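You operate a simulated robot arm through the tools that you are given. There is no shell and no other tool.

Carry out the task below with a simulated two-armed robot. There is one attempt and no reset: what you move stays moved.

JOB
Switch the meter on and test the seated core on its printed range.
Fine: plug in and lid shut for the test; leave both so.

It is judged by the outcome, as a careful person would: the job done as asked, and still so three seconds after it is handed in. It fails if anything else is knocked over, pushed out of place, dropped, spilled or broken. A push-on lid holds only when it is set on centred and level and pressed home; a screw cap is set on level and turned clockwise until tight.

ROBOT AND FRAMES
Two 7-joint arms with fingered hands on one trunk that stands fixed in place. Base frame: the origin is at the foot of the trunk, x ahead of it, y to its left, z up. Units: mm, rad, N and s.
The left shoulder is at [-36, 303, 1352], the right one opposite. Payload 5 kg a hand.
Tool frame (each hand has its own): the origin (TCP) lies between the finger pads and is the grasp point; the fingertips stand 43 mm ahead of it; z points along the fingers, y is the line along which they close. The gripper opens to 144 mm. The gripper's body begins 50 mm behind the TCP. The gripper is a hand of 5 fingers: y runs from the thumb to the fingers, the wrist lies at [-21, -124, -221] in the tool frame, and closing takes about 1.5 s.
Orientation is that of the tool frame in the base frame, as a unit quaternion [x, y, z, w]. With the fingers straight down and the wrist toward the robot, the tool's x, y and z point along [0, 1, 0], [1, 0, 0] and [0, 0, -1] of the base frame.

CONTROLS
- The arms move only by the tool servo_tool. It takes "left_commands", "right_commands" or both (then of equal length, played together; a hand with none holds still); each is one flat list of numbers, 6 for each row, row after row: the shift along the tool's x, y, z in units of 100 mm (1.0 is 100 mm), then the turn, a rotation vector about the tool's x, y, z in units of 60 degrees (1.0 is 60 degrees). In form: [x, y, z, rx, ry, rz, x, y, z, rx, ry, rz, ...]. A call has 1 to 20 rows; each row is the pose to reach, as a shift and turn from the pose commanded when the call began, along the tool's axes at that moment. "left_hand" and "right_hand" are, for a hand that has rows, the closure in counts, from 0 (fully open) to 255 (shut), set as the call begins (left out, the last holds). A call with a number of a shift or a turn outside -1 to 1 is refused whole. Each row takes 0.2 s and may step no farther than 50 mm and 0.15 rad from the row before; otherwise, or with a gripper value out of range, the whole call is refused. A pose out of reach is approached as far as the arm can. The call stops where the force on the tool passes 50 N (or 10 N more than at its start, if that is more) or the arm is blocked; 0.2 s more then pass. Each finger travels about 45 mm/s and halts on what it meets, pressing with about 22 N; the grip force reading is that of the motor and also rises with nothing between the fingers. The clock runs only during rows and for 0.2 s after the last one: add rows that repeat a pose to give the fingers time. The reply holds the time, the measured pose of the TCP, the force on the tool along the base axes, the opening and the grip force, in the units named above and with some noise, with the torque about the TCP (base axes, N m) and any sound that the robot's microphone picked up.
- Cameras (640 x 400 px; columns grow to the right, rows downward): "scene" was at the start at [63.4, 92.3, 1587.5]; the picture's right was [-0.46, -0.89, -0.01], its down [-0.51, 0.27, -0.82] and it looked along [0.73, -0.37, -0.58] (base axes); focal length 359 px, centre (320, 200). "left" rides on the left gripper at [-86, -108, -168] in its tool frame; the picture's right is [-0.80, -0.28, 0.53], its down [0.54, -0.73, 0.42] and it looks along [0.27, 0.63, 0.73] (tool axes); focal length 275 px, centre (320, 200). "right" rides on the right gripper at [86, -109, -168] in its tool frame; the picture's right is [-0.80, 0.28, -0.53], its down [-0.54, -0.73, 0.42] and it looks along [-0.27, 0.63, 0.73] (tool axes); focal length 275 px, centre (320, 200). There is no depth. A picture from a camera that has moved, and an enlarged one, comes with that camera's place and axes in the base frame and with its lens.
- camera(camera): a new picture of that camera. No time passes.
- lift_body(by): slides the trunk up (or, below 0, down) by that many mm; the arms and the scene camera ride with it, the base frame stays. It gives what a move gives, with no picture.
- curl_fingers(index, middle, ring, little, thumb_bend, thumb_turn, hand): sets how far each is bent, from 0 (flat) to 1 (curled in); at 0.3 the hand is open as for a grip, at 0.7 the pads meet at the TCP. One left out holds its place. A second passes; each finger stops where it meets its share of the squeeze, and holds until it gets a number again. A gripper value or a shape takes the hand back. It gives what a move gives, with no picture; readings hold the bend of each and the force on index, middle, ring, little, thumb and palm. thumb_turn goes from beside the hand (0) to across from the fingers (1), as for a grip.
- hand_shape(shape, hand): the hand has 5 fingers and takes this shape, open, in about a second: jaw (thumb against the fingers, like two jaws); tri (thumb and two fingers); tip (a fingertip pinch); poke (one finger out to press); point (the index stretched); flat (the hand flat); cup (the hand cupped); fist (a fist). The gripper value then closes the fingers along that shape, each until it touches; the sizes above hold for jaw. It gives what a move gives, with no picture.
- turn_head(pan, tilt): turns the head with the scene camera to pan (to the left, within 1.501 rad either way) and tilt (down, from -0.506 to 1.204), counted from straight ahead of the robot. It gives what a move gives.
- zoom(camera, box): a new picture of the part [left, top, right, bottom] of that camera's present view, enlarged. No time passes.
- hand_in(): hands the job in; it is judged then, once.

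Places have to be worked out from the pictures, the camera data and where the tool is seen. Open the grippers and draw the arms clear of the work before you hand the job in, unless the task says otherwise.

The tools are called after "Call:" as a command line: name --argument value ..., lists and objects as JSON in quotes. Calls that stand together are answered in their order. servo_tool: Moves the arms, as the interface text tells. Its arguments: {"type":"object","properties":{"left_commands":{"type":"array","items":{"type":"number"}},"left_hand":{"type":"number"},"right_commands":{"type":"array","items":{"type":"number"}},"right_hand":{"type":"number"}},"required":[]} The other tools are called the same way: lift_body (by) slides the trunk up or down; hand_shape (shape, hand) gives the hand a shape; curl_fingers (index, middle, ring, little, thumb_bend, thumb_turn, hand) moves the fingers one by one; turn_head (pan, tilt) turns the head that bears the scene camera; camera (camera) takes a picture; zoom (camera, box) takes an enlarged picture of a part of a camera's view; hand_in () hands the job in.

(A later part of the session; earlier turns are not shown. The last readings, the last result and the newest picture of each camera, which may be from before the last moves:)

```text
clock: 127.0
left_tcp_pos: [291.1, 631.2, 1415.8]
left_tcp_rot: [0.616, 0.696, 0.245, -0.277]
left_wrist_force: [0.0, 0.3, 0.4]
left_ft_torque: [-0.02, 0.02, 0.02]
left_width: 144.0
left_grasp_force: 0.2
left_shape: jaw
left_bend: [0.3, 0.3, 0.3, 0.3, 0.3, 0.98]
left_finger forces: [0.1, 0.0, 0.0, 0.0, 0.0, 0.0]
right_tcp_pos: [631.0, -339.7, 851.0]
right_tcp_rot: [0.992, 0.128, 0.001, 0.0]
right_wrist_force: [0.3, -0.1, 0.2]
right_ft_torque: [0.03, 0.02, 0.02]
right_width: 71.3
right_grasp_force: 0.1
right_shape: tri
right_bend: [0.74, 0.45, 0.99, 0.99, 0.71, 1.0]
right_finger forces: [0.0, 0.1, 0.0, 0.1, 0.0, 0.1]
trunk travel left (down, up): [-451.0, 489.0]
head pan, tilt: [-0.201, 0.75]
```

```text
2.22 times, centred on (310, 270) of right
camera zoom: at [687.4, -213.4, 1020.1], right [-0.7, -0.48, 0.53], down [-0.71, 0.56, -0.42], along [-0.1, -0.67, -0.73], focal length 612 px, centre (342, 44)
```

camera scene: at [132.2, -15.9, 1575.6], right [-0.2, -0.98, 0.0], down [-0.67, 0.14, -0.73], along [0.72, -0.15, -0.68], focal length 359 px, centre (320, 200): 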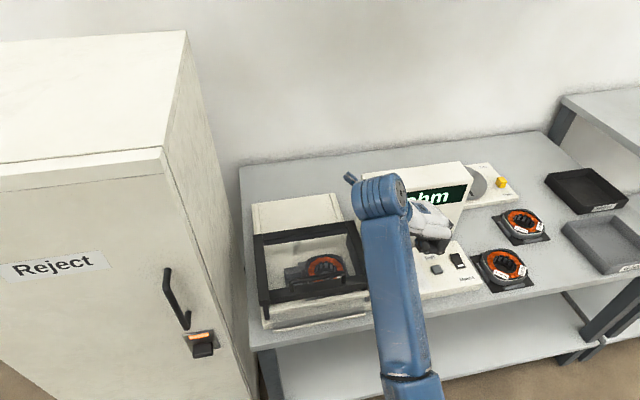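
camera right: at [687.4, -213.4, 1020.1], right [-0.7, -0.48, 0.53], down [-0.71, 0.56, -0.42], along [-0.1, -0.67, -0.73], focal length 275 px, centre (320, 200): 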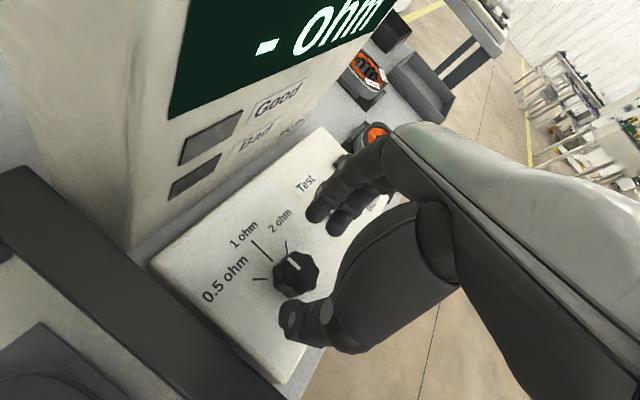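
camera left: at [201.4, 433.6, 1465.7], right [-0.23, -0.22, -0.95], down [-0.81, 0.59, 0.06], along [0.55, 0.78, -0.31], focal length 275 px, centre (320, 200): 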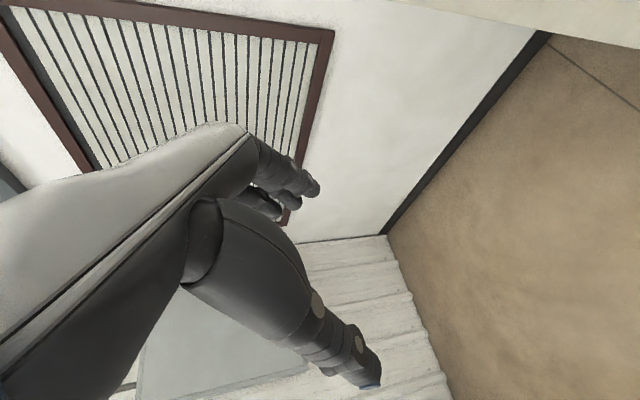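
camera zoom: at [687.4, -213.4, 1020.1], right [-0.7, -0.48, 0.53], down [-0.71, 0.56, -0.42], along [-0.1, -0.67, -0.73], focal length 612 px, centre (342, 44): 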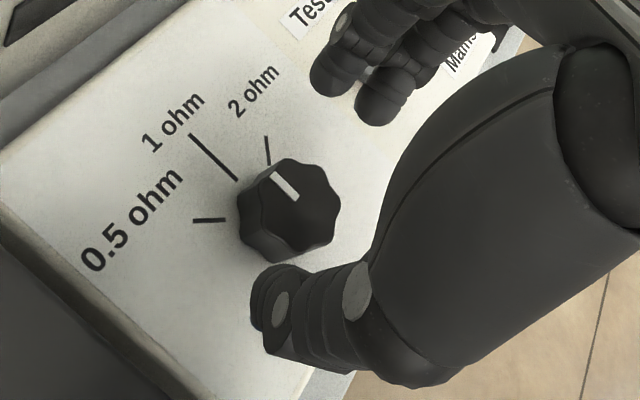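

The hand is level and well centred: the 1-ohm tick gives the panel at z 774 and the knob axis near [629, -338]. I tilt the hand 8 degrees so finger and thumb tips come equally low, and lower around the knob to about 3 mm above the panel.

Call:
servo_tool --right_commands '[0, 0.015, 0.06, 0.033, 0, 0, 0, 0.03, 0.12, 0.067, 0, 0, 0, 0.045, 0.18, 0.1, 0, 0, 0, 0.058, 0.24, 0.133, 0, 0, 0, 0.058, 0.28, 0.133, 0, 0, 0, 0.058, 0.3, 0.133, 0, 0]'

Call:
zoom --camera "right" --box '[220, 180, 400, 360]'

```text
clock: 128.4
left_tcp_pos: [290.3, 633.7, 1414.6]
left_tcp_rot: [0.616, 0.696, 0.246, -0.276]
left_wrist_force: [0.4, 0.8, -0.1]
left_ft_torque: [-0.03, 0.01, -0.02]
left_width: 144.2
left_grasp_force: 0.0
left_shape: jaw
left_bend: [0.3, 0.3, 0.3, 0.3, 0.3, 0.98]
left_finger forces: [0.0, 0.1, 0.0, 0.1, 0.1, 0.0]
right_tcp_pos: [628.8, -362.1, 822.5]
right_tcp_rot: [0.991, 0.124, -0.01, -0.055]
right_wrist_force: [1.5, 2.2, 19.8]
right_ft_torque: [-0.51, -0.48, 0.04]
right_width: 69.8
right_grasp_force: 0.1
right_shape: tri
right_bend: [0.75, 0.46, 0.99, 0.99, 0.7, 1.0]
right_finger forces: [17.5, 2.4, 0.1, 0.0, 1.3, 0.0]
trunk travel left (down, up): [-451.0, 489.0]
head pan, tilt: [-0.201, 0.75]
```

```text
2.22 times, centred on (310, 270) of right
camera zoom: at [690.9, -252.6, 1001.3], right [-0.68, -0.53, 0.5], down [-0.72, 0.61, -0.33], along [-0.13, -0.59, -0.8], focal length 612 px, centre (342, 44)
```

zoom: 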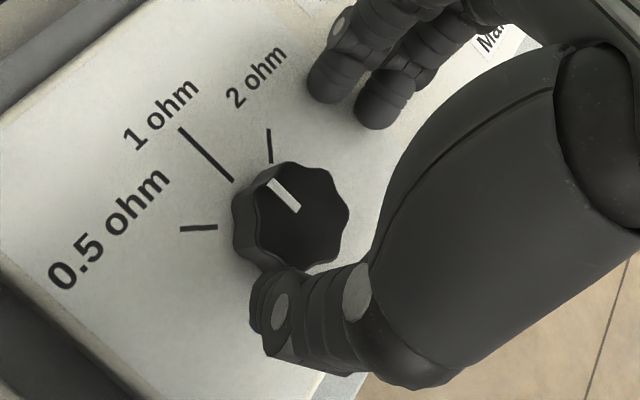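

The index tip touches the panel (18 N) and the hand ended up about 19 mm too far right, with the thumb against the knob. I rise 6 mm and shift left and slightly forward to centre on the knob.

Call:
servo_tool --right_commands '[0, -0.004, -0.03, 0, 0, 0, 0, -0.007, -0.06, 0, 0, 0, 0.03, -0.06, -0.055, 0, 0, 0, 0.06, -0.12, -0.05, 0, 0, 0, 0.086, -0.18, -0.04, 0, 0, 0]'

Call:
zoom --camera "right" --box '[220, 180, 400, 360]'

Call:
camera --camera "scene"

```text
clock: 129.8
left_tcp_pos: [290.3, 632.1, 1414.9]
left_tcp_rot: [0.616, 0.696, 0.245, -0.276]
left_wrist_force: [-0.2, -0.6, -0.3]
left_ft_torque: [0.02, 0.0, 0.02]
left_width: 144.0
left_grasp_force: 0.0
left_shape: jaw
left_bend: [0.3, 0.3, 0.3, 0.3, 0.3, 0.98]
left_finger forces: [0.0, 0.0, 0.0, 0.0, 0.1, 0.0]
right_tcp_pos: [628.1, -369.2, 826.7]
right_tcp_rot: [0.992, 0.121, -0.019, -0.036]
right_wrist_force: [-3.6, 5.0, -3.5]
right_ft_torque: [-0.03, 0.09, 0.1]
right_width: 76.0
right_grasp_force: 0.0
right_shape: tri
right_bend: [0.74, 0.45, 0.99, 0.99, 0.67, 1.0]
right_finger forces: [0.0, 0.1, 0.0, 0.0, 6.5, 0.2]
trunk travel left (down, up): [-451.0, 489.0]
head pan, tilt: [-0.201, 0.75]
stopped in row 5 (right hand): the arm was blocked; the commanded pose is now the measured one
```

```text
2.22 times, centred on (310, 270) of right
camera zoom: at [694.2, -254.9, 999.3], right [-0.68, -0.5, 0.53], down [-0.72, 0.6, -0.35], along [-0.15, -0.62, -0.77], focal length 612 px, centre (342, 44)
```

zoom: 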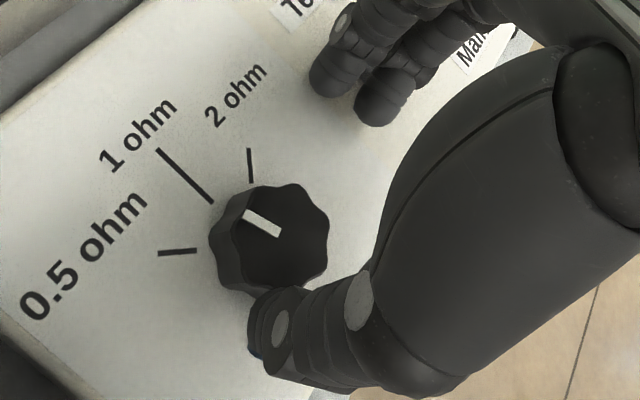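

```text
taken
camera scene: at [132.0, -15.3, 1575.6], right [-0.2, -0.98, 0.0], down [-0.67, 0.14, -0.73], along [0.72, -0.15, -0.68], focal length 359 px, centre (320, 200)
```

scene: 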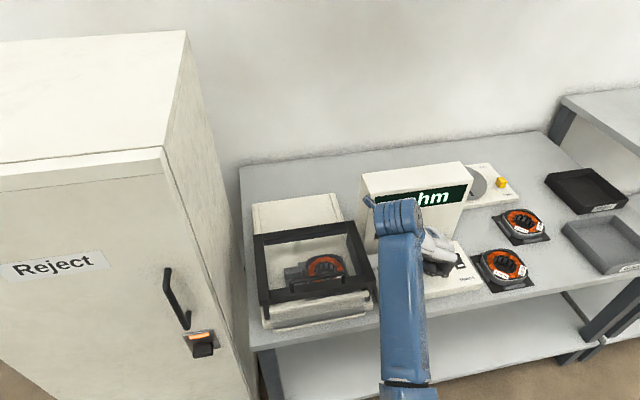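

The arm reports being blocked and drifted right instead of left, probably a wrist limit with this tilt, and the thumb leans on the knob with 6.5 N. I raise the hand straight up 45 mm to clear the knob and re-plan.

Call:
servo_tool --right_commands '[0, 0, -0.08, 0, 0, 0, 0, 0, -0.16, 0, 0, 0, 0, 0, -0.25, 0, 0, 0, 0, 0, -0.35, 0, 0, 0, 0, 0, -0.45, 0, 0, 0]'

Call:
zoom --camera "right" --box '[200, 160, 400, 360]'

Call:
camera --camera "scene"

```text
clock: 131.0
left_tcp_pos: [290.3, 631.2, 1415.7]
left_tcp_rot: [0.616, 0.696, 0.244, -0.277]
left_wrist_force: [-0.1, 0.7, 0.2]
left_ft_torque: [0.01, 0.0, 0.03]
left_width: 143.9
left_grasp_force: 0.1
left_shape: jaw
left_bend: [0.3, 0.3, 0.3, 0.3, 0.3, 0.98]
left_finger forces: [0.1, 0.0, 0.0, 0.0, 0.1, 0.1]
right_tcp_pos: [625.7, -384.0, 868.1]
right_tcp_rot: [0.992, 0.118, -0.024, -0.029]
right_wrist_force: [0.3, 0.0, -0.2]
right_ft_torque: [-0.02, 0.0, 0.03]
right_width: 70.7
right_grasp_force: 0.0
right_shape: tri
right_bend: [0.74, 0.45, 0.99, 0.99, 0.71, 1.0]
right_finger forces: [0.1, 0.0, 0.1, 0.1, 0.0, 0.0]
trunk travel left (down, up): [-451.0, 489.0]
head pan, tilt: [-0.201, 0.75]
```

```text
2.00 times, centred on (300, 260) of right
camera zoom: at [693.6, -267.3, 1038.0], right [-0.68, -0.49, 0.55], down [-0.72, 0.6, -0.35], along [-0.15, -0.63, -0.76], focal length 551 px, centre (360, 80)
```

zoom: 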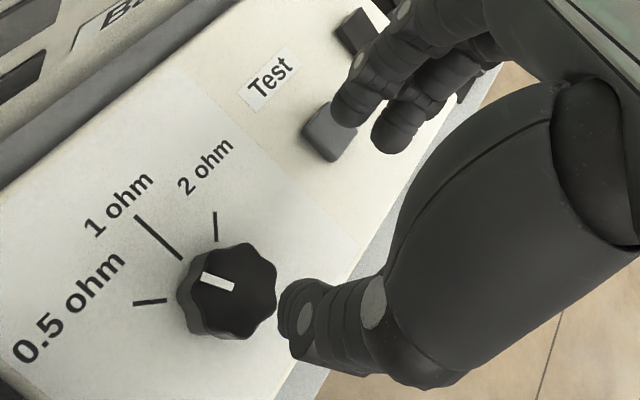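

```text
taken
camera scene: at [132.3, -15.9, 1575.6], right [-0.2, -0.98, 0.0], down [-0.67, 0.14, -0.73], along [0.72, -0.15, -0.68], focal length 359 px, centre (320, 200)
```

scene: 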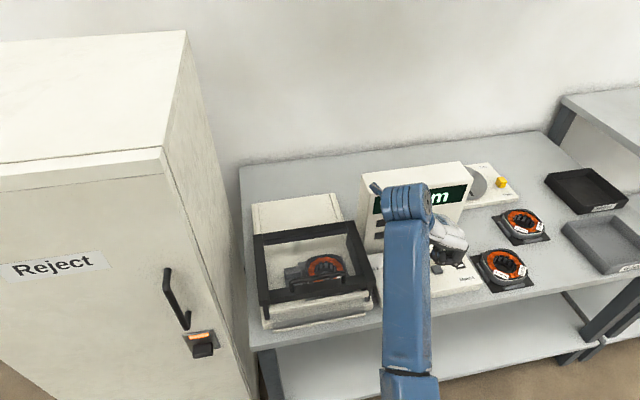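

The hand is clear of the knob now, but sits at y -384. I level it, turn back to about -60 degrees and move left 44 mm at this height, to see if it now follows properly.

Call:
servo_tool --right_commands '[0.02, -0.07, 0, -0.01, 0.007, -0.045, 0.04, -0.14, 0, -0.02, 0.013, -0.09, 0.065, -0.21, 0, -0.03, 0.02, -0.135, 0.09, -0.28, 0, -0.04, 0.026, -0.18, 0.11, -0.35, 0, -0.05, 0.033, -0.225, 0.13, -0.42, 0, -0.06, 0.039, -0.27]'

Call:
zoom --camera "right" --box '[200, 160, 400, 360]'

Call:
camera --camera "scene"

```text
clock: 132.4
left_tcp_pos: [291.8, 631.9, 1414.5]
left_tcp_rot: [0.616, 0.696, 0.245, -0.276]
left_wrist_force: [0.5, 0.5, 0.5]
left_ft_torque: [0.0, 0.0, -0.02]
left_width: 144.1
left_grasp_force: 0.1
left_shape: jaw
left_bend: [0.3, 0.3, 0.3, 0.3, 0.3, 0.98]
left_finger forces: [0.0, 0.0, 0.0, 0.1, 0.0, 0.0]
right_tcp_pos: [635.9, -337.5, 879.7]
right_tcp_rot: [0.966, 0.258, 0.012, -0.002]
right_wrist_force: [-0.2, -0.2, 0.2]
right_ft_torque: [0.02, -0.02, 0.0]
right_width: 70.7
right_grasp_force: 0.0
right_shape: tri
right_bend: [0.74, 0.45, 0.99, 0.99, 0.71, 1.0]
right_finger forces: [0.0, 0.1, 0.1, 0.0, 0.1, 0.0]
trunk travel left (down, up): [-451.0, 489.0]
head pan, tilt: [-0.201, 0.75]
```

```text
2.00 times, centred on (300, 260) of right
camera zoom: at [653.0, -201.7, 1048.7], right [-0.56, -0.65, 0.52], down [-0.82, 0.36, -0.44], along [0.1, -0.67, -0.74], focal length 551 px, centre (360, 80)
```

zoom: 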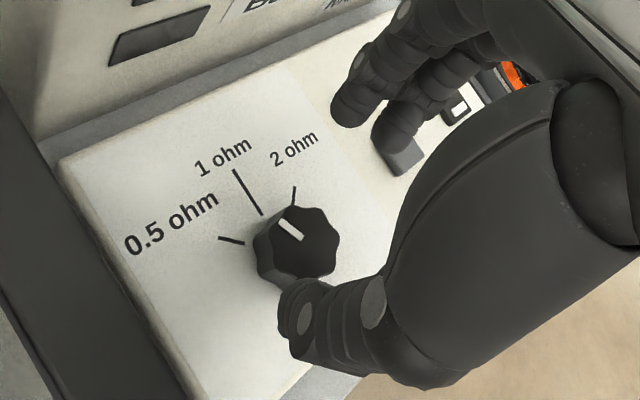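

```text
taken
camera scene: at [131.9, -15.5, 1575.6], right [-0.2, -0.98, 0.0], down [-0.67, 0.14, -0.73], along [0.72, -0.15, -0.68], focal length 359 px, centre (320, 200)
```

scene: 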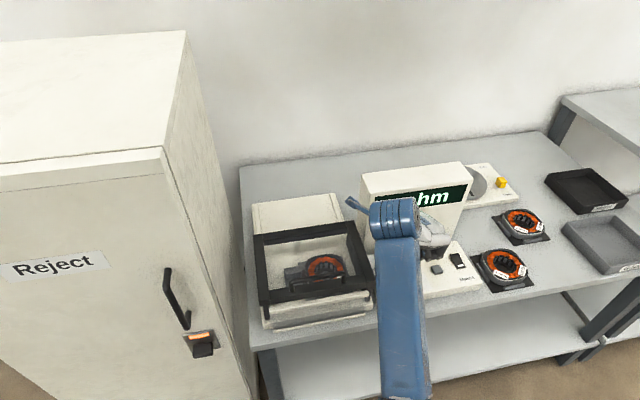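

Now it follows well: [636, -337, 880], heading -60 degrees. The knob's pointer looks slightly turned, so I enlarge it.

Call:
zoom --camera "right" --box '[240, 205, 330, 295]'

Call:
zoom --camera "scene" --box '[380, 180, 480, 280]'

```text
4.44 times, centred on (285, 250) of right
camera zoom: at [653.0, -201.7, 1048.7], right [-0.56, -0.65, 0.52], down [-0.82, 0.36, -0.44], along [0.1, -0.67, -0.74], focal length 1224 px, centre (476, -22)
```

zoom: 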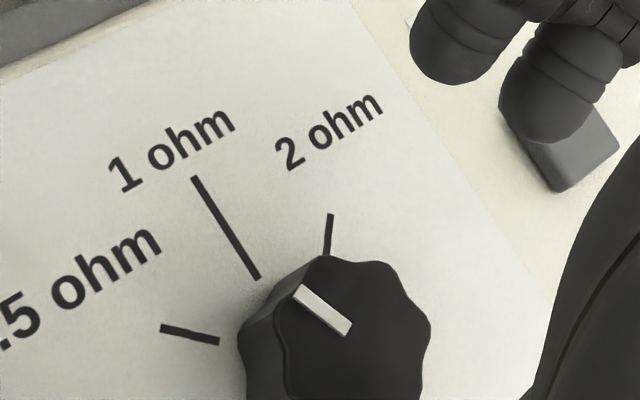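

```text
4.00 times, centred on (430, 230) of scene
camera zoom: at [131.9, -15.5, 1575.6], right [-0.2, -0.98, 0.0], down [-0.67, 0.14, -0.73], along [0.72, -0.15, -0.68], focal length 1434 px, centre (-120, 80)
```

zoom: 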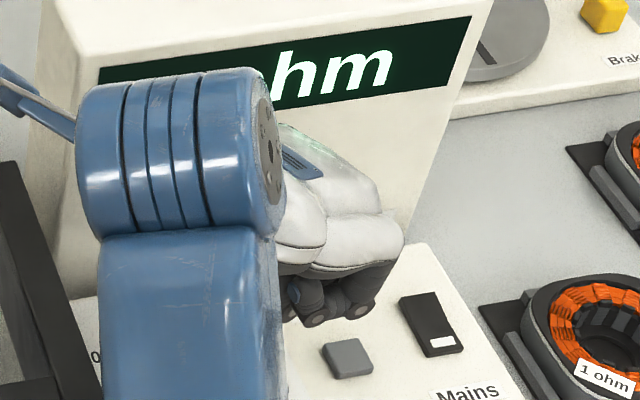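

The thumb's touch turned the knob about 17 degrees toward 0.5 ohm, so it turns smoothly without detents and about 28 degrees remain. At this heading I tilt 5 degrees so all tips come equally low, and go down around the knob to z 836 first.

Call:
servo_tool --right_commands '[-0.01, 0.005, 0.08, 0.02, -0.006, 0, -0.02, 0.01, 0.16, 0.04, -0.012, 0, -0.032, 0.014, 0.24, 0.06, -0.018, 0, -0.032, 0.014, 0.32, 0.085, -0.023, 0, -0.032, 0.014, 0.4, 0.085, -0.023, 0, -0.032, 0.014, 0.44, 0.085, -0.023, 0]'

Call:
zoom --camera "right" --box '[220, 180, 400, 360]'

```text
clock: 133.8
left_tcp_pos: [291.1, 630.9, 1414.8]
left_tcp_rot: [0.616, 0.696, 0.244, -0.277]
left_wrist_force: [-0.1, 0.0, 0.2]
left_ft_torque: [0.0, 0.0, -0.01]
left_width: 143.8
left_grasp_force: 0.1
left_shape: jaw
left_bend: [0.3, 0.3, 0.3, 0.3, 0.3, 0.98]
left_finger forces: [0.1, 0.0, 0.1, 0.1, 0.0, 0.1]
right_tcp_pos: [633.5, -330.9, 830.9]
right_tcp_rot: [0.964, 0.259, -0.011, -0.05]
right_wrist_force: [0.1, -0.2, -0.3]
right_ft_torque: [-0.01, 0.0, 0.02]
right_width: 70.6
right_grasp_force: 0.1
right_shape: tri
right_bend: [0.74, 0.45, 0.99, 0.99, 0.71, 1.0]
right_finger forces: [0.1, 0.0, 0.1, 0.1, 0.0, 0.0]
trunk travel left (down, up): [-451.0, 489.0]
head pan, tilt: [-0.201, 0.75]
```

```text
2.22 times, centred on (310, 270) of right
camera zoom: at [662.2, -209.6, 1009.9], right [-0.52, -0.69, 0.5], down [-0.85, 0.39, -0.35], along [0.05, -0.61, -0.79], focal length 612 px, centre (342, 44)
```

zoom: 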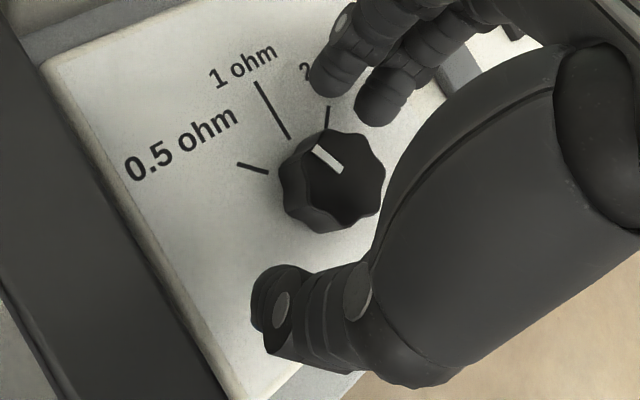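

The knob is nicely between thumb and fingers, slightly nearer the fingers. I shift 3.5 mm toward the fingers' side, lower 7 mm, and check.

Call:
servo_tool --right_commands '[0, 0.02, 0.03, 0, 0, 0, 0, 0.035, 0.07, 0, 0, 0, 0, 0.035, 0.07, 0, 0, 0]'

Call:
zoom --camera "right" --box '[220, 180, 400, 360]'

```text
clock: 134.6
left_tcp_pos: [291.5, 631.8, 1415.1]
left_tcp_rot: [0.616, 0.696, 0.245, -0.277]
left_wrist_force: [-0.6, 0.5, -0.5]
left_ft_torque: [-0.01, -0.04, -0.01]
left_width: 144.0
left_grasp_force: 0.1
left_shape: jaw
left_bend: [0.3, 0.3, 0.3, 0.3, 0.3, 0.98]
left_finger forces: [0.0, 0.0, 0.1, 0.0, 0.0, 0.1]
right_tcp_pos: [634.6, -331.6, 824.1]
right_tcp_rot: [0.964, 0.26, -0.013, -0.052]
right_wrist_force: [-0.4, 0.7, 2.6]
right_ft_torque: [-0.02, -0.09, 0.03]
right_width: 70.2
right_grasp_force: 0.0
right_shape: tri
right_bend: [0.74, 0.45, 0.99, 0.99, 0.71, 1.0]
right_finger forces: [1.7, 0.3, 0.0, 0.1, 0.0, 0.1]
trunk travel left (down, up): [-451.0, 489.0]
head pan, tilt: [-0.201, 0.75]
```

```text
2.22 times, centred on (310, 270) of right
camera zoom: at [663.3, -210.4, 1002.5], right [-0.52, -0.69, 0.5], down [-0.85, 0.39, -0.35], along [0.05, -0.6, -0.8], focal length 612 px, centre (342, 44)
```

zoom: 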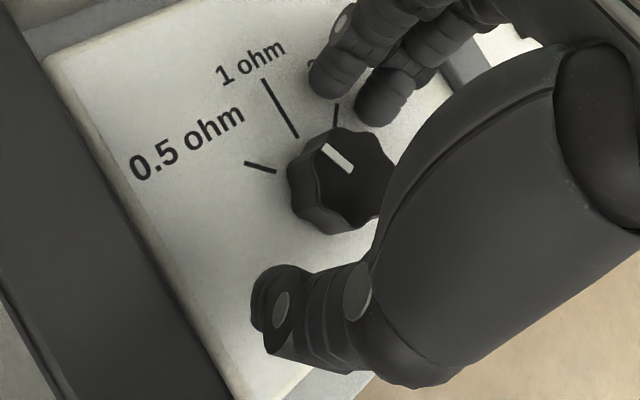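

The knob is still about 7 mm nearer the fingers and 5 mm off sideways, and the index just grazes the panel. I shift accordingly and rise 1.5 mm.

Call:
servo_tool --right_commands '[-0.02, 0.03, -0.015, 0, 0, 0, -0.05, 0.07, -0.015, 0, 0, 0, -0.05, 0.07, -0.015, 0, 0, 0]'

Call:
zoom --camera "right" --box '[220, 180, 400, 360]'

```text
clock: 135.4
left_tcp_pos: [291.3, 632.0, 1416.5]
left_tcp_rot: [0.616, 0.696, 0.245, -0.277]
left_wrist_force: [0.4, -0.1, 0.4]
left_ft_torque: [0.02, 0.01, -0.01]
left_width: 143.7
left_grasp_force: 0.1
left_shape: jaw
left_bend: [0.3, 0.3, 0.3, 0.3, 0.3, 0.98]
left_finger forces: [0.0, 0.1, 0.0, 0.0, 0.0, 0.0]
right_tcp_pos: [631.3, -341.8, 823.3]
right_tcp_rot: [0.964, 0.259, -0.013, -0.052]
right_wrist_force: [-0.1, 0.0, 2.1]
right_ft_torque: [-0.05, -0.1, -0.01]
right_width: 70.4
right_grasp_force: 0.0
right_shape: tri
right_bend: [0.74, 0.45, 0.99, 0.99, 0.71, 1.0]
right_finger forces: [2.3, 0.1, 0.0, 0.0, 0.0, 0.1]
trunk travel left (down, up): [-451.0, 489.0]
head pan, tilt: [-0.201, 0.75]
```

```text
2.22 times, centred on (310, 270) of right
camera zoom: at [661.9, -219.8, 1002.3], right [-0.52, -0.69, 0.5], down [-0.85, 0.39, -0.35], along [0.04, -0.6, -0.8], focal length 612 px, centre (342, 44)
```

zoom: 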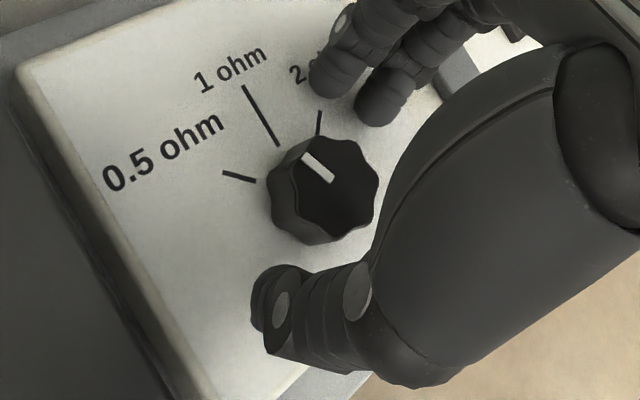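

Well centred now. I rise 2 mm off the panel and close the three fingers on the knob.

Call:
servo_tool --right_commands '[0, 0, -0.02, 0, 0, 0, 0, 0, -0.02, 0, 0, 0]'

Call:
servo_tool --right_commands '[0, 0, 0, 0, 0, 0, 0, 0, 0, 0, 0, 0, 0, 0, 0, 0, 0, 0, 0, 0, 0, 0, 0, 0, 0, 0, 0, 0, 0, 0, 0, 0, 0, 0, 0, 0]' --right_hand 215

Call:
zoom --camera "right" --box '[220, 180, 400, 360]'

```text
clock: 136.0
left_tcp_pos: [291.3, 631.5, 1413.8]
left_tcp_rot: [0.616, 0.695, 0.245, -0.277]
left_wrist_force: [0.3, -0.9, 0.1]
left_ft_torque: [0.02, -0.05, 0.0]
left_width: 144.2
left_grasp_force: 0.1
left_shape: jaw
left_bend: [0.3, 0.3, 0.3, 0.3, 0.3, 0.98]
left_finger forces: [0.0, 0.0, 0.0, 0.1, 0.1, 0.0]
right_tcp_pos: [631.8, -340.9, 825.6]
right_tcp_rot: [0.964, 0.259, -0.012, -0.051]
right_wrist_force: [0.7, 0.1, 0.2]
right_ft_torque: [-0.01, 0.02, -0.03]
right_width: 70.6
right_grasp_force: 0.0
right_shape: tri
right_bend: [0.74, 0.45, 0.99, 0.99, 0.71, 1.0]
right_finger forces: [0.0, 0.0, 0.0, 0.0, 0.0, 0.0]
trunk travel left (down, up): [-451.0, 489.0]
head pan, tilt: [-0.201, 0.75]
```

```text
clock: 137.4
left_tcp_pos: [291.6, 632.6, 1416.1]
left_tcp_rot: [0.615, 0.696, 0.246, -0.277]
left_wrist_force: [0.0, 0.1, -0.9]
left_ft_torque: [-0.02, 0.01, 0.0]
left_width: 144.1
left_grasp_force: 0.1
left_shape: jaw
left_bend: [0.3, 0.3, 0.3, 0.3, 0.3, 0.98]
left_finger forces: [0.0, 0.0, 0.0, 0.0, 0.0, 0.0]
right_tcp_pos: [632.0, -340.1, 826.0]
right_tcp_rot: [0.964, 0.259, -0.012, -0.052]
right_wrist_force: [-0.9, 5.2, -2.3]
right_ft_torque: [0.17, 0.03, -0.05]
right_width: 27.0
right_grasp_force: 22.6
right_shape: tri
right_bend: [0.73, 0.6, 1.0, 1.0, 0.73, 1.0]
right_finger forces: [8.0, 8.6, 0.0, 0.0, 21.4, 0.1]
trunk travel left (down, up): [-451.0, 489.0]
head pan, tilt: [-0.201, 0.75]
```

```text
2.22 times, centred on (310, 270) of right
camera zoom: at [661.7, -218.9, 1004.5], right [-0.52, -0.69, 0.5], down [-0.85, 0.39, -0.35], along [0.04, -0.6, -0.8], focal length 612 px, centre (342, 44)
```

zoom: 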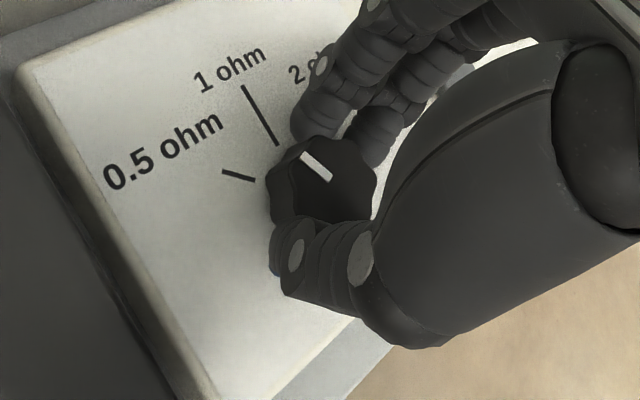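

The knob is held by all three fingers. Its pointer measures 22 degrees from the 1-ohm line and the 0.5-ohm line is at 44, so I turn 22 degrees counter-clockwise about the vertical.

Call:
servo_tool --right_commands '[0.002, -0.001, 0, 0, -0.0065, -0.061, 0.004, -0.002, 0, 0, -0.013, -0.1215, 0.0065, -0.003, 0, 0.001, -0.0195, -0.182, 0.0085, -0.004, 0, 0.001, -0.026, -0.243, 0.011, -0.005, 0, 0.001, -0.0325, -0.304, 0.013, -0.006, 0, 0.0014, -0.039, -0.3645, 0.013, -0.006, 0, 0.0014, -0.039, -0.3645]'

Call:
zoom --camera "right" --box '[220, 180, 400, 360]'

```text
clock: 139.0
left_tcp_pos: [290.7, 633.5, 1415.1]
left_tcp_rot: [0.616, 0.695, 0.245, -0.278]
left_wrist_force: [0.1, -0.2, -0.3]
left_ft_torque: [-0.01, -0.03, -0.05]
left_width: 143.9
left_grasp_force: 0.2
left_shape: jaw
left_bend: [0.3, 0.3, 0.3, 0.3, 0.3, 0.98]
left_finger forces: [0.1, 0.1, 0.1, 0.0, 0.0, 0.0]
right_tcp_pos: [633.1, -338.6, 825.5]
right_tcp_rot: [0.897, 0.439, -0.023, -0.048]
right_wrist_force: [-4.7, 9.0, -5.7]
right_ft_torque: [0.26, 0.2, -0.07]
right_width: 26.5
right_grasp_force: 21.9
right_shape: tri
right_bend: [0.73, 0.6, 1.0, 1.0, 0.73, 1.0]
right_finger forces: [7.8, 7.2, 0.1, 0.0, 24.7, 0.0]
trunk travel left (down, up): [-451.0, 489.0]
head pan, tilt: [-0.201, 0.75]
```

```text
2.22 times, centred on (310, 270) of right
camera zoom: at [615.4, -215.7, 1004.8], right [-0.22, -0.84, 0.5], down [-0.94, 0.04, -0.34], along [0.27, -0.54, -0.8], focal length 612 px, centre (342, 44)
```

zoom: 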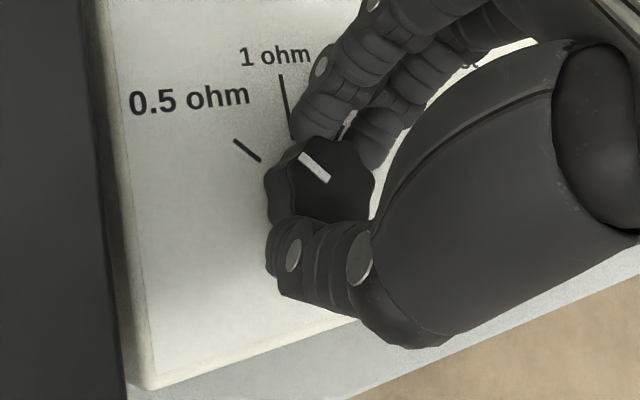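

The pointer is now parallel to the 0.5-ohm tick (both about 44 degrees). I open the fingers and rise straight up, then check it again.

Call:
servo_tool --right_commands '[0, 0, 0, 0, 0, 0, 0, 0, 0, 0, 0, 0, 0, 0, 0, 0, 0, 0, 0, 0, 0, 0, 0, 0, 0, 0, 0, 0, 0, 0]' --right_hand 130

Call:
servo_tool --right_commands '[0, -0.01, -0.1, 0, 0, 0, 0, -0.02, -0.2, 0, 0, 0, 0, -0.03, -0.32, 0, 0, 0, 0, -0.05, -0.45, 0, 0, 0, 0, -0.06, -0.6, 0, 0, 0, 0, -0.08, -0.75, 0, 0, 0]'

Call:
camera --camera "right"

Call:
zoom --camera "right" --box '[200, 200, 340, 340]'

Call:
camera --camera "scene"

```text
clock: 140.2
left_tcp_pos: [290.3, 632.1, 1414.2]
left_tcp_rot: [0.616, 0.696, 0.245, -0.277]
left_wrist_force: [0.5, -0.6, -0.1]
left_ft_torque: [-0.03, -0.03, 0.01]
left_width: 143.8
left_grasp_force: 0.1
left_shape: jaw
left_bend: [0.3, 0.3, 0.3, 0.3, 0.3, 0.98]
left_finger forces: [0.1, 0.0, 0.0, 0.0, 0.0, 0.0]
right_tcp_pos: [634.2, -339.8, 826.2]
right_tcp_rot: [0.897, 0.438, -0.021, -0.049]
right_wrist_force: [-0.1, -0.4, 0.2]
right_ft_torque: [-0.03, -0.02, 0.01]
right_width: 70.1
right_grasp_force: 0.0
right_shape: tri
right_bend: [0.74, 0.45, 0.99, 0.99, 0.71, 1.0]
right_finger forces: [0.0, 0.0, 0.1, 0.1, 0.0, 0.1]
trunk travel left (down, up): [-451.0, 489.0]
head pan, tilt: [-0.201, 0.75]
```

```text
clock: 141.6
left_tcp_pos: [290.8, 631.4, 1414.7]
left_tcp_rot: [0.615, 0.696, 0.245, -0.277]
left_wrist_force: [0.2, 0.9, 0.1]
left_ft_torque: [0.01, 0.0, 0.01]
left_width: 144.2
left_grasp_force: 0.0
left_shape: jaw
left_bend: [0.3, 0.3, 0.3, 0.3, 0.3, 0.98]
left_finger forces: [0.0, 0.0, 0.0, 0.0, 0.0, 0.1]
right_tcp_pos: [634.8, -338.7, 901.6]
right_tcp_rot: [0.897, 0.438, -0.022, -0.048]
right_wrist_force: [-0.8, 0.0, 0.2]
right_ft_torque: [0.01, 0.01, -0.01]
right_width: 70.0
right_grasp_force: 0.1
right_shape: tri
right_bend: [0.74, 0.45, 0.99, 0.99, 0.71, 1.0]
right_finger forces: [0.0, 0.1, 0.0, 0.0, 0.0, 0.0]
trunk travel left (down, up): [-451.0, 489.0]
head pan, tilt: [-0.201, 0.75]
```

```text
taken
camera right: at [616.6, -215.6, 1080.3], right [-0.22, -0.84, 0.5], down [-0.94, 0.04, -0.35], along [0.27, -0.54, -0.8], focal length 275 px, centre (320, 200)
```

right: 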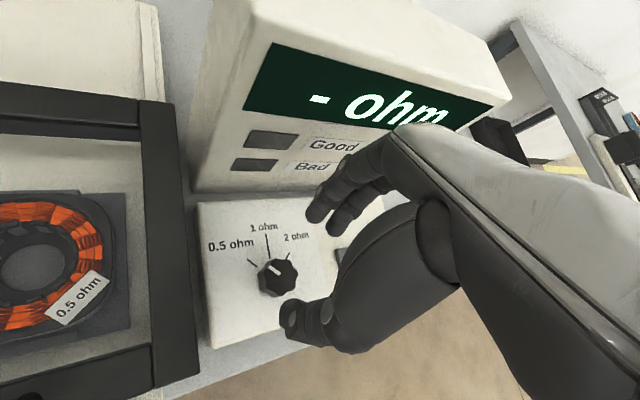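

```text
2.86 times, centred on (270, 270) of right
camera zoom: at [616.6, -215.6, 1080.3], right [-0.22, -0.84, 0.5], down [-0.94, 0.04, -0.35], along [0.27, -0.54, -0.8], focal length 786 px, centre (463, 0)
```

zoom: 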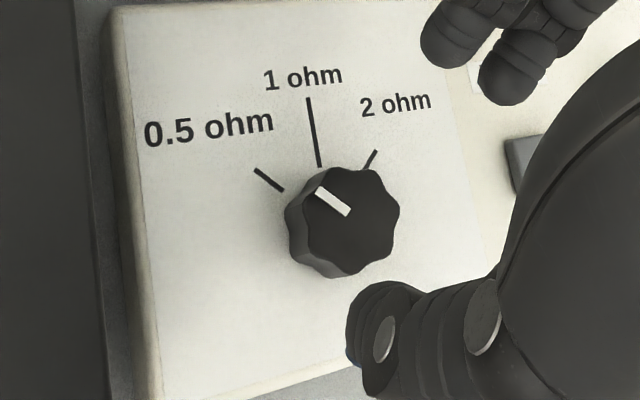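

```text
taken
camera scene: at [132.0, -15.7, 1575.6], right [-0.2, -0.98, 0.0], down [-0.67, 0.14, -0.73], along [0.72, -0.15, -0.68], focal length 359 px, centre (320, 200)
```

scene: 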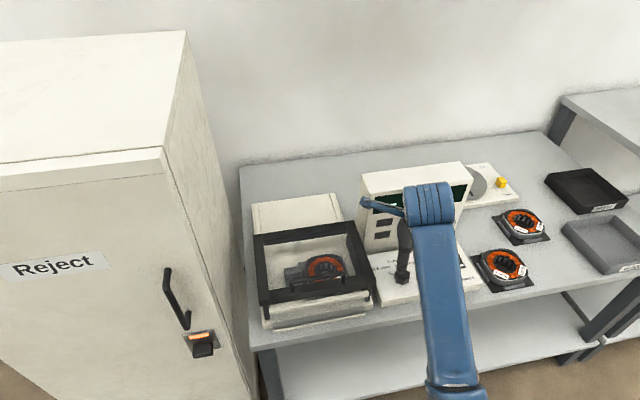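

The pointer sits exactly on 0.5 ohm and the meter is on with the lid shut and plug in. Now the Test button at [634, -440, 778]: I level the hand, move above it and set the poke shape.

Call:
servo_tool --right_commands '[-0.13, 0.09, 0.035, -0.015, 0, 0, -0.26, 0.185, 0.07, -0.03, -0.001, 0, -0.39, 0.278, 0.1, -0.045, -0.001, 0, -0.52, 0.37, 0.14, -0.06, -0.002, 0, -0.65, 0.463, 0.17, -0.075, -0.002, 0, -0.79, 0.555, 0.21, -0.09, -0.002, 0, -0.917, 0.648, 0.24, -0.1, -0.0025, 0]'

Call:
hand_shape --hand "right" --shape "poke"

Call:
camera --camera "right"

Call:
zoom --camera "right" --box '[200, 180, 360, 340]'

```text
clock: 143.2
left_tcp_pos: [291.3, 631.6, 1414.5]
left_tcp_rot: [0.615, 0.696, 0.246, -0.276]
left_wrist_force: [-0.8, -0.5, 0.4]
left_ft_torque: [0.06, 0.0, 0.02]
left_width: 143.7
left_grasp_force: 0.2
left_shape: jaw
left_bend: [0.3, 0.3, 0.3, 0.3, 0.3, 0.98]
left_finger forces: [0.0, 0.1, 0.0, 0.0, 0.0, 0.0]
right_tcp_pos: [626.4, -450.1, 871.3]
right_tcp_rot: [0.898, 0.439, 0.0, -0.001]
right_wrist_force: [0.3, -0.3, 0.7]
right_ft_torque: [0.0, -0.01, -0.01]
right_width: 70.2
right_grasp_force: 0.1
right_shape: tri
right_bend: [0.74, 0.45, 0.99, 0.99, 0.71, 1.0]
right_finger forces: [0.1, 0.1, 0.0, 0.0, 0.1, 0.0]
trunk travel left (down, up): [-451.0, 489.0]
head pan, tilt: [-0.201, 0.75]
```

```text
clock: 144.1
left_tcp_pos: [291.4, 631.2, 1415.7]
left_tcp_rot: [0.616, 0.695, 0.246, -0.278]
left_wrist_force: [-0.4, -0.5, 0.1]
left_ft_torque: [-0.01, 0.0, 0.0]
left_width: 144.0
left_grasp_force: 0.0
left_shape: jaw
left_bend: [0.3, 0.3, 0.3, 0.3, 0.3, 0.98]
left_finger forces: [0.0, 0.0, 0.1, 0.1, 0.0, 0.0]
right_tcp_pos: [624.8, -449.2, 869.8]
right_tcp_rot: [0.899, 0.439, -0.001, -0.001]
right_wrist_force: [-0.1, 0.5, 0.3]
right_ft_torque: [0.0, 0.01, 0.01]
right_width: 0.1
right_grasp_force: 0.1
right_shape: poke
right_bend: [0.7, 0.7, 0.99, 0.99, 1.0, 1.0]
right_finger forces: [0.0, 0.1, 0.0, 0.1, 0.1, 0.0]
trunk travel left (down, up): [-451.0, 489.0]
head pan, tilt: [-0.201, 0.75]
```

```text
taken
camera right: at [594.0, -314.6, 1038.8], right [-0.26, -0.8, 0.53], down [-0.91, 0.02, -0.42], along [0.33, -0.59, -0.73], focal length 275 px, centre (320, 200)
```

right: 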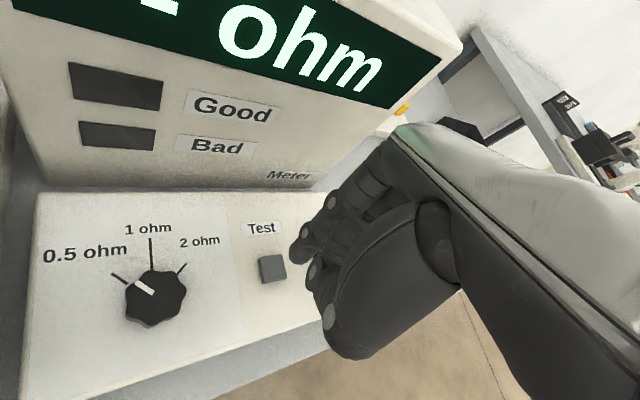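

```text
2.50 times, centred on (280, 260) of right
camera zoom: at [594.0, -314.6, 1038.8], right [-0.26, -0.8, 0.53], down [-0.91, 0.02, -0.42], along [0.33, -0.59, -0.73], focal length 688 px, centre (420, 50)
```

zoom: 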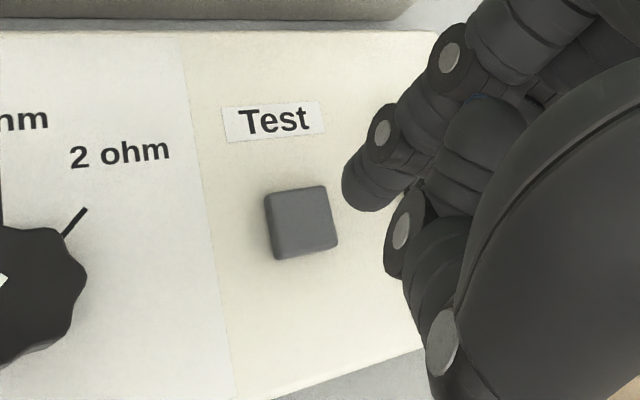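

The fingertip will land about 5 mm too near; I shift 5 mm forward and lower 44 mm to just above the button.

Call:
servo_tool --right_commands '[0.015, 0.02, 0.1, 0, 0, 0, 0.031, 0.04, 0.2, 0, 0, 0, 0.031, 0.04, 0.3, 0, 0, 0, 0.031, 0.04, 0.4, 0, 0, 0, 0.031, 0.04, 0.44, 0, 0, 0]'

Call:
zoom --camera "right" --box '[200, 180, 360, 340]'

```text
clock: 145.3
left_tcp_pos: [291.0, 632.1, 1414.4]
left_tcp_rot: [0.616, 0.696, 0.245, -0.278]
left_wrist_force: [0.0, -0.7, 0.1]
left_ft_torque: [0.01, 0.03, 0.0]
left_width: 144.2
left_grasp_force: 0.0
left_shape: jaw
left_bend: [0.3, 0.3, 0.3, 0.3, 0.3, 0.98]
left_finger forces: [0.0, 0.0, 0.1, 0.1, 0.0, 0.1]
right_tcp_pos: [630.1, -449.3, 826.4]
right_tcp_rot: [0.898, 0.439, -0.001, 0.0]
right_wrist_force: [0.1, 0.4, 0.8]
right_ft_torque: [0.0, 0.01, 0.01]
right_width: 0.1
right_grasp_force: 0.0
right_shape: poke
right_bend: [0.7, 0.7, 0.99, 0.99, 1.0, 1.0]
right_finger forces: [0.0, 1.0, 0.0, 0.1, 0.1, 0.1]
trunk travel left (down, up): [-451.0, 489.0]
head pan, tilt: [-0.201, 0.75]
```

```text
2.50 times, centred on (280, 260) of right
camera zoom: at [598.1, -315.1, 994.4], right [-0.26, -0.8, 0.53], down [-0.91, 0.02, -0.42], along [0.33, -0.59, -0.73], focal length 688 px, centre (420, 50)
```

zoom: 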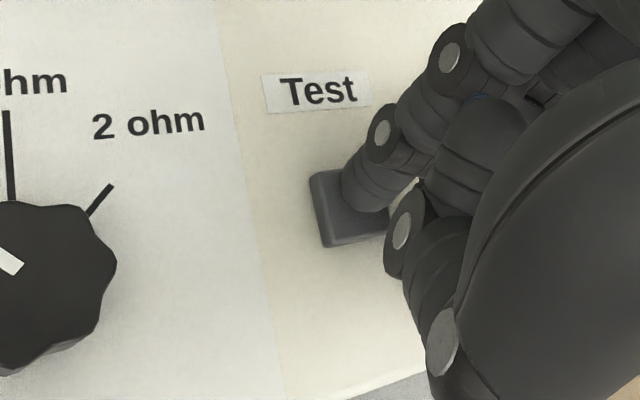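

The fingertip is over the middle of the button. I press it down gently.

Call:
servo_tool --right_commands '[0, 0, 0.05, 0, 0, 0, 0, 0, 0.09, 0, 0, 0, 0, 0, 0.115, 0, 0, 0, 0, 0, 0.135, 0, 0, 0, 0, 0, 0.15, 0, 0, 0, 0, 0, 0.15, 0, 0, 0]'

Call:
camera --camera "scene"

Call:
camera --camera "right"

```text
clock: 146.8
left_tcp_pos: [289.6, 633.6, 1414.1]
left_tcp_rot: [0.615, 0.696, 0.245, -0.276]
left_wrist_force: [0.7, 0.7, 0.8]
left_ft_torque: [-0.02, 0.04, 0.02]
left_width: 144.0
left_grasp_force: 0.1
left_shape: jaw
left_bend: [0.3, 0.3, 0.3, 0.3, 0.3, 0.98]
left_finger forces: [0.0, 0.1, 0.1, 0.0, 0.0, 0.0]
right_tcp_pos: [634.3, -450.8, 820.3]
right_tcp_rot: [0.899, 0.439, 0.006, 0.007]
right_wrist_force: [-2.0, 0.4, 43.7]
right_ft_torque: [-0.17, -3.02, -0.34]
right_width: 0.0
right_grasp_force: 0.1
right_shape: poke
right_bend: [0.7, 0.7, 0.99, 0.99, 1.0, 1.0]
right_finger forces: [83.0, 0.0, 0.0, 0.0, 0.0, 0.0]
trunk travel left (down, up): [-451.0, 489.0]
head pan, tilt: [-0.201, 0.75]
heard: click
stopped in row 6 (right hand): the force on the tool passed its limit at 51 N (the readings are from after the stop); the commanded pose is now the measured one
```

```text
taken
camera scene: at [130.1, -14.3, 1575.5], right [-0.2, -0.98, 0.0], down [-0.67, 0.14, -0.73], along [0.72, -0.15, -0.68], focal length 359 px, centre (320, 200)
```

scene: 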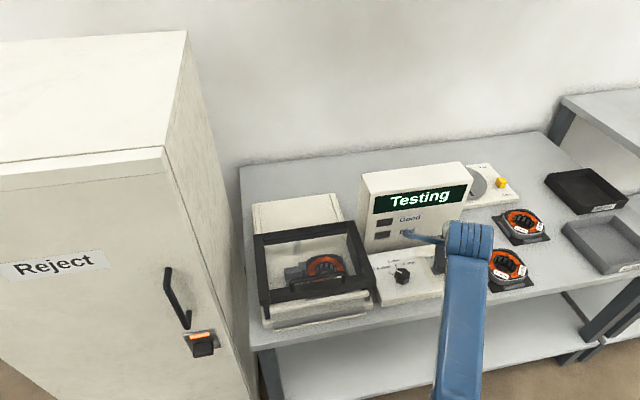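

```text
taken
camera right: at [599.1, -314.8, 986.5], right [-0.28, -0.8, 0.54], down [-0.9, 0.02, -0.44], along [0.34, -0.6, -0.72], focal length 275 px, centre (320, 200)
```

right: 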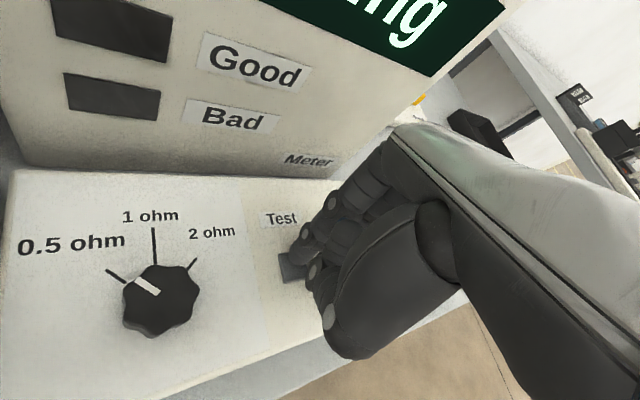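

A click was heard and the display shows "Testing". I lift the finger off the button straight up.

Call:
servo_tool --right_commands '[0, 0, -0.05, 0, 0, 0, 0, 0, -0.1, 0, 0, 0, 0, 0, -0.2, 0, 0, 0, 0, 0, -0.35, 0, 0, 0, 0, 0, -0.5, 0, 0, 0, 0, 0, -0.65, 0, 0, 0]'

Call:
camera --camera "scene"

Call:
zoom --camera "scene" --box '[340, 150, 520, 310]'

```text
clock: 148.2
left_tcp_pos: [291.7, 631.6, 1415.8]
left_tcp_rot: [0.616, 0.696, 0.245, -0.277]
left_wrist_force: [-0.2, -0.4, 0.0]
left_ft_torque: [0.01, 0.03, -0.01]
left_width: 143.8
left_grasp_force: 0.1
left_shape: jaw
left_bend: [0.3, 0.3, 0.3, 0.3, 0.3, 0.98]
left_finger forces: [0.0, 0.0, 0.0, 0.1, 0.1, 0.1]
right_tcp_pos: [632.2, -449.8, 878.9]
right_tcp_rot: [0.899, 0.438, 0.002, 0.002]
right_wrist_force: [0.2, 0.7, 0.5]
right_ft_torque: [-0.02, 0.0, -0.02]
right_width: 0.0
right_grasp_force: 0.0
right_shape: poke
right_bend: [0.7, 0.7, 0.99, 0.99, 1.0, 1.0]
right_finger forces: [0.0, 0.0, 0.1, 0.1, 0.0, 0.1]
trunk travel left (down, up): [-451.0, 489.0]
head pan, tilt: [-0.201, 0.75]
```

```text
taken
camera scene: at [131.9, -15.5, 1575.6], right [-0.2, -0.98, 0.0], down [-0.67, 0.14, -0.73], along [0.72, -0.15, -0.68], focal length 359 px, centre (320, 200)
```

scene: 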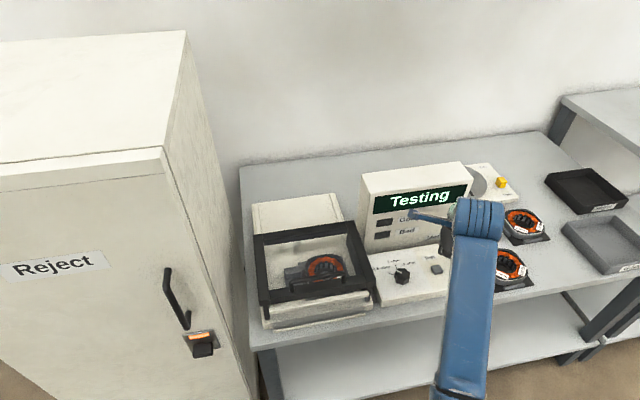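

```text
2.50 times, centred on (430, 230) of scene
camera zoom: at [131.9, -15.5, 1575.6], right [-0.2, -0.98, 0.0], down [-0.67, 0.14, -0.73], along [0.72, -0.15, -0.68], focal length 897 px, centre (45, 125)
```

zoom: 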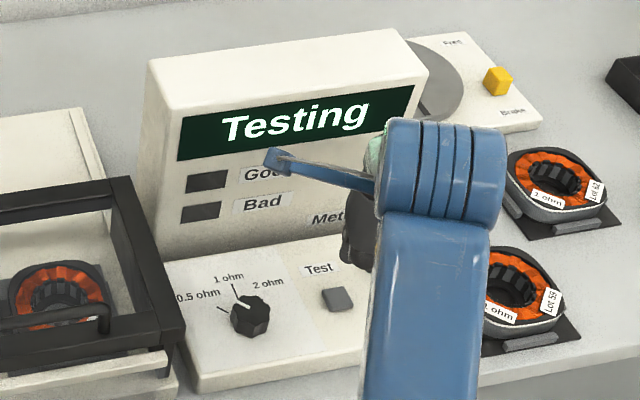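

The test is running. I rise further while it finishes and watch the result.

Call:
servo_tool --right_commands '[0, 0, -0.1, 0, 0, 0, 0, 0, -0.2, 0, 0, 0, 0, 0, -0.3, 0, 0, 0, 0, 0, -0.4, 0, 0, 0, 0, 0, -0.5, 0, 0, 0, 0, 0, -0.6, 0, 0, 0, 0, 0, -0.6, 0, 0, 0, 0, 0, -0.6, 0, 0, 0, 0, 0, -0.6, 0, 0, 0, 0, 0, -0.6, 0, 0, 0]'

Call:
zoom --camera "scene" --box '[340, 150, 520, 310]'

Call:
camera --camera "right"

```text
clock: 150.4
left_tcp_pos: [291.3, 631.0, 1415.2]
left_tcp_rot: [0.616, 0.696, 0.246, -0.277]
left_wrist_force: [-0.1, 0.2, -0.4]
left_ft_torque: [0.02, 0.03, 0.03]
left_width: 144.0
left_grasp_force: 0.1
left_shape: jaw
left_bend: [0.3, 0.3, 0.3, 0.3, 0.3, 0.98]
left_finger forces: [0.0, 0.0, 0.1, 0.0, 0.0, 0.0]
right_tcp_pos: [631.3, -451.3, 942.3]
right_tcp_rot: [0.899, 0.438, 0.002, 0.003]
right_wrist_force: [-0.3, -0.5, 0.3]
right_ft_torque: [0.0, -0.02, -0.02]
right_width: 0.0
right_grasp_force: 0.0
right_shape: poke
right_bend: [0.7, 0.7, 0.99, 0.99, 1.0, 1.0]
right_finger forces: [0.0, 0.1, 0.0, 0.0, 0.0, 0.0]
trunk travel left (down, up): [-451.0, 489.0]
head pan, tilt: [-0.201, 0.75]
```

```text
2.50 times, centred on (430, 230) of scene
camera zoom: at [132.1, -15.8, 1575.6], right [-0.2, -0.98, 0.0], down [-0.67, 0.14, -0.73], along [0.72, -0.15, -0.68], focal length 897 px, centre (45, 125)
```

zoom: 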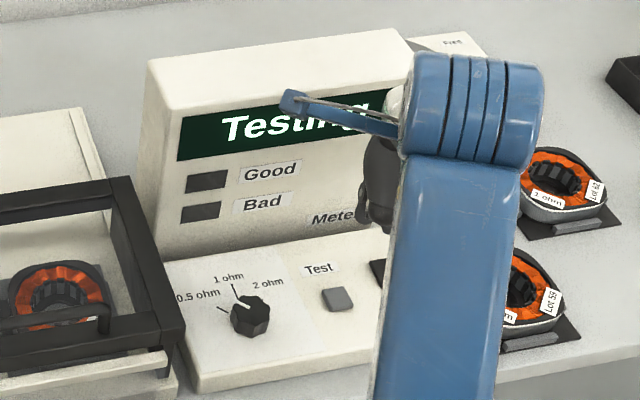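

```text
taken
camera right: at [599.0, -315.4, 1108.8], right [-0.27, -0.8, 0.53], down [-0.9, 0.02, -0.43], along [0.33, -0.6, -0.73], focal length 275 px, centre (320, 200)
```

right: 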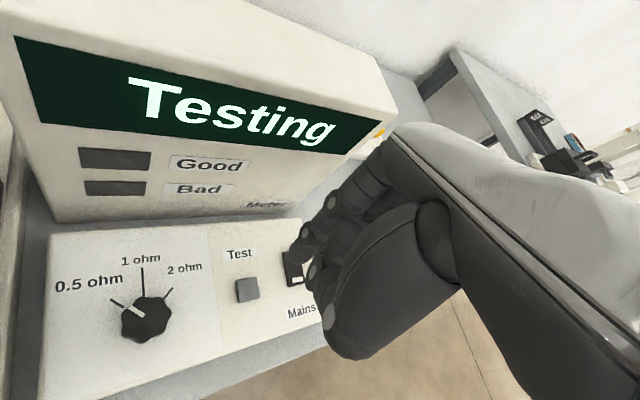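

Still "Testing". I hold still two more seconds and look again.

Call:
servo_tool --right_commands '[0, 0, 0, 0, 0, 0, 0, 0, 0, 0, 0, 0, 0, 0, 0, 0, 0, 0, 0, 0, 0, 0, 0, 0, 0, 0, 0, 0, 0, 0, 0, 0, 0, 0, 0, 0, 0, 0, 0, 0, 0, 0, 0, 0, 0, 0, 0, 0, 0, 0, 0, 0, 0, 0, 0, 0, 0, 0, 0, 0]'

Call:
camera --camera "right"

```text
clock: 152.6
left_tcp_pos: [291.2, 631.6, 1415.5]
left_tcp_rot: [0.616, 0.695, 0.245, -0.278]
left_wrist_force: [0.3, 0.4, -0.1]
left_ft_torque: [0.03, 0.01, 0.01]
left_width: 144.3
left_grasp_force: 0.1
left_shape: jaw
left_bend: [0.3, 0.3, 0.3, 0.3, 0.3, 0.98]
left_finger forces: [0.1, 0.0, 0.2, 0.0, 0.0, 0.1]
right_tcp_pos: [631.9, -450.0, 941.4]
right_tcp_rot: [0.898, 0.439, 0.002, 0.003]
right_wrist_force: [-0.7, 0.5, 0.3]
right_ft_torque: [0.01, 0.02, 0.04]
right_width: 0.0
right_grasp_force: 0.0
right_shape: poke
right_bend: [0.7, 0.7, 0.99, 0.99, 1.0, 1.0]
right_finger forces: [0.1, 0.0, 0.0, 0.0, 0.0, 0.1]
trunk travel left (down, up): [-451.0, 489.0]
head pan, tilt: [-0.201, 0.75]
```

```text
taken
camera right: at [599.0, -315.4, 1108.8], right [-0.27, -0.8, 0.53], down [-0.9, 0.02, -0.43], along [0.33, -0.6, -0.73], focal length 275 px, centre (320, 200)
```

right: 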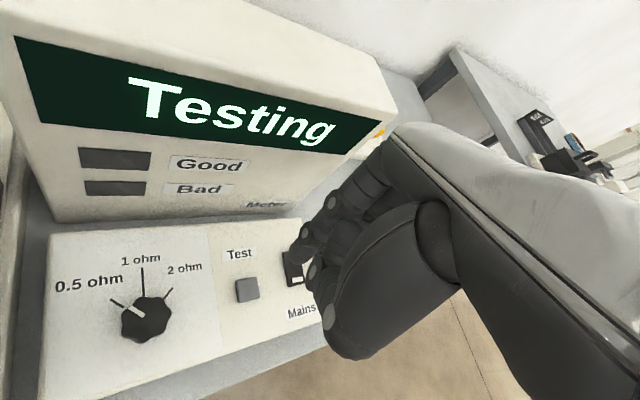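

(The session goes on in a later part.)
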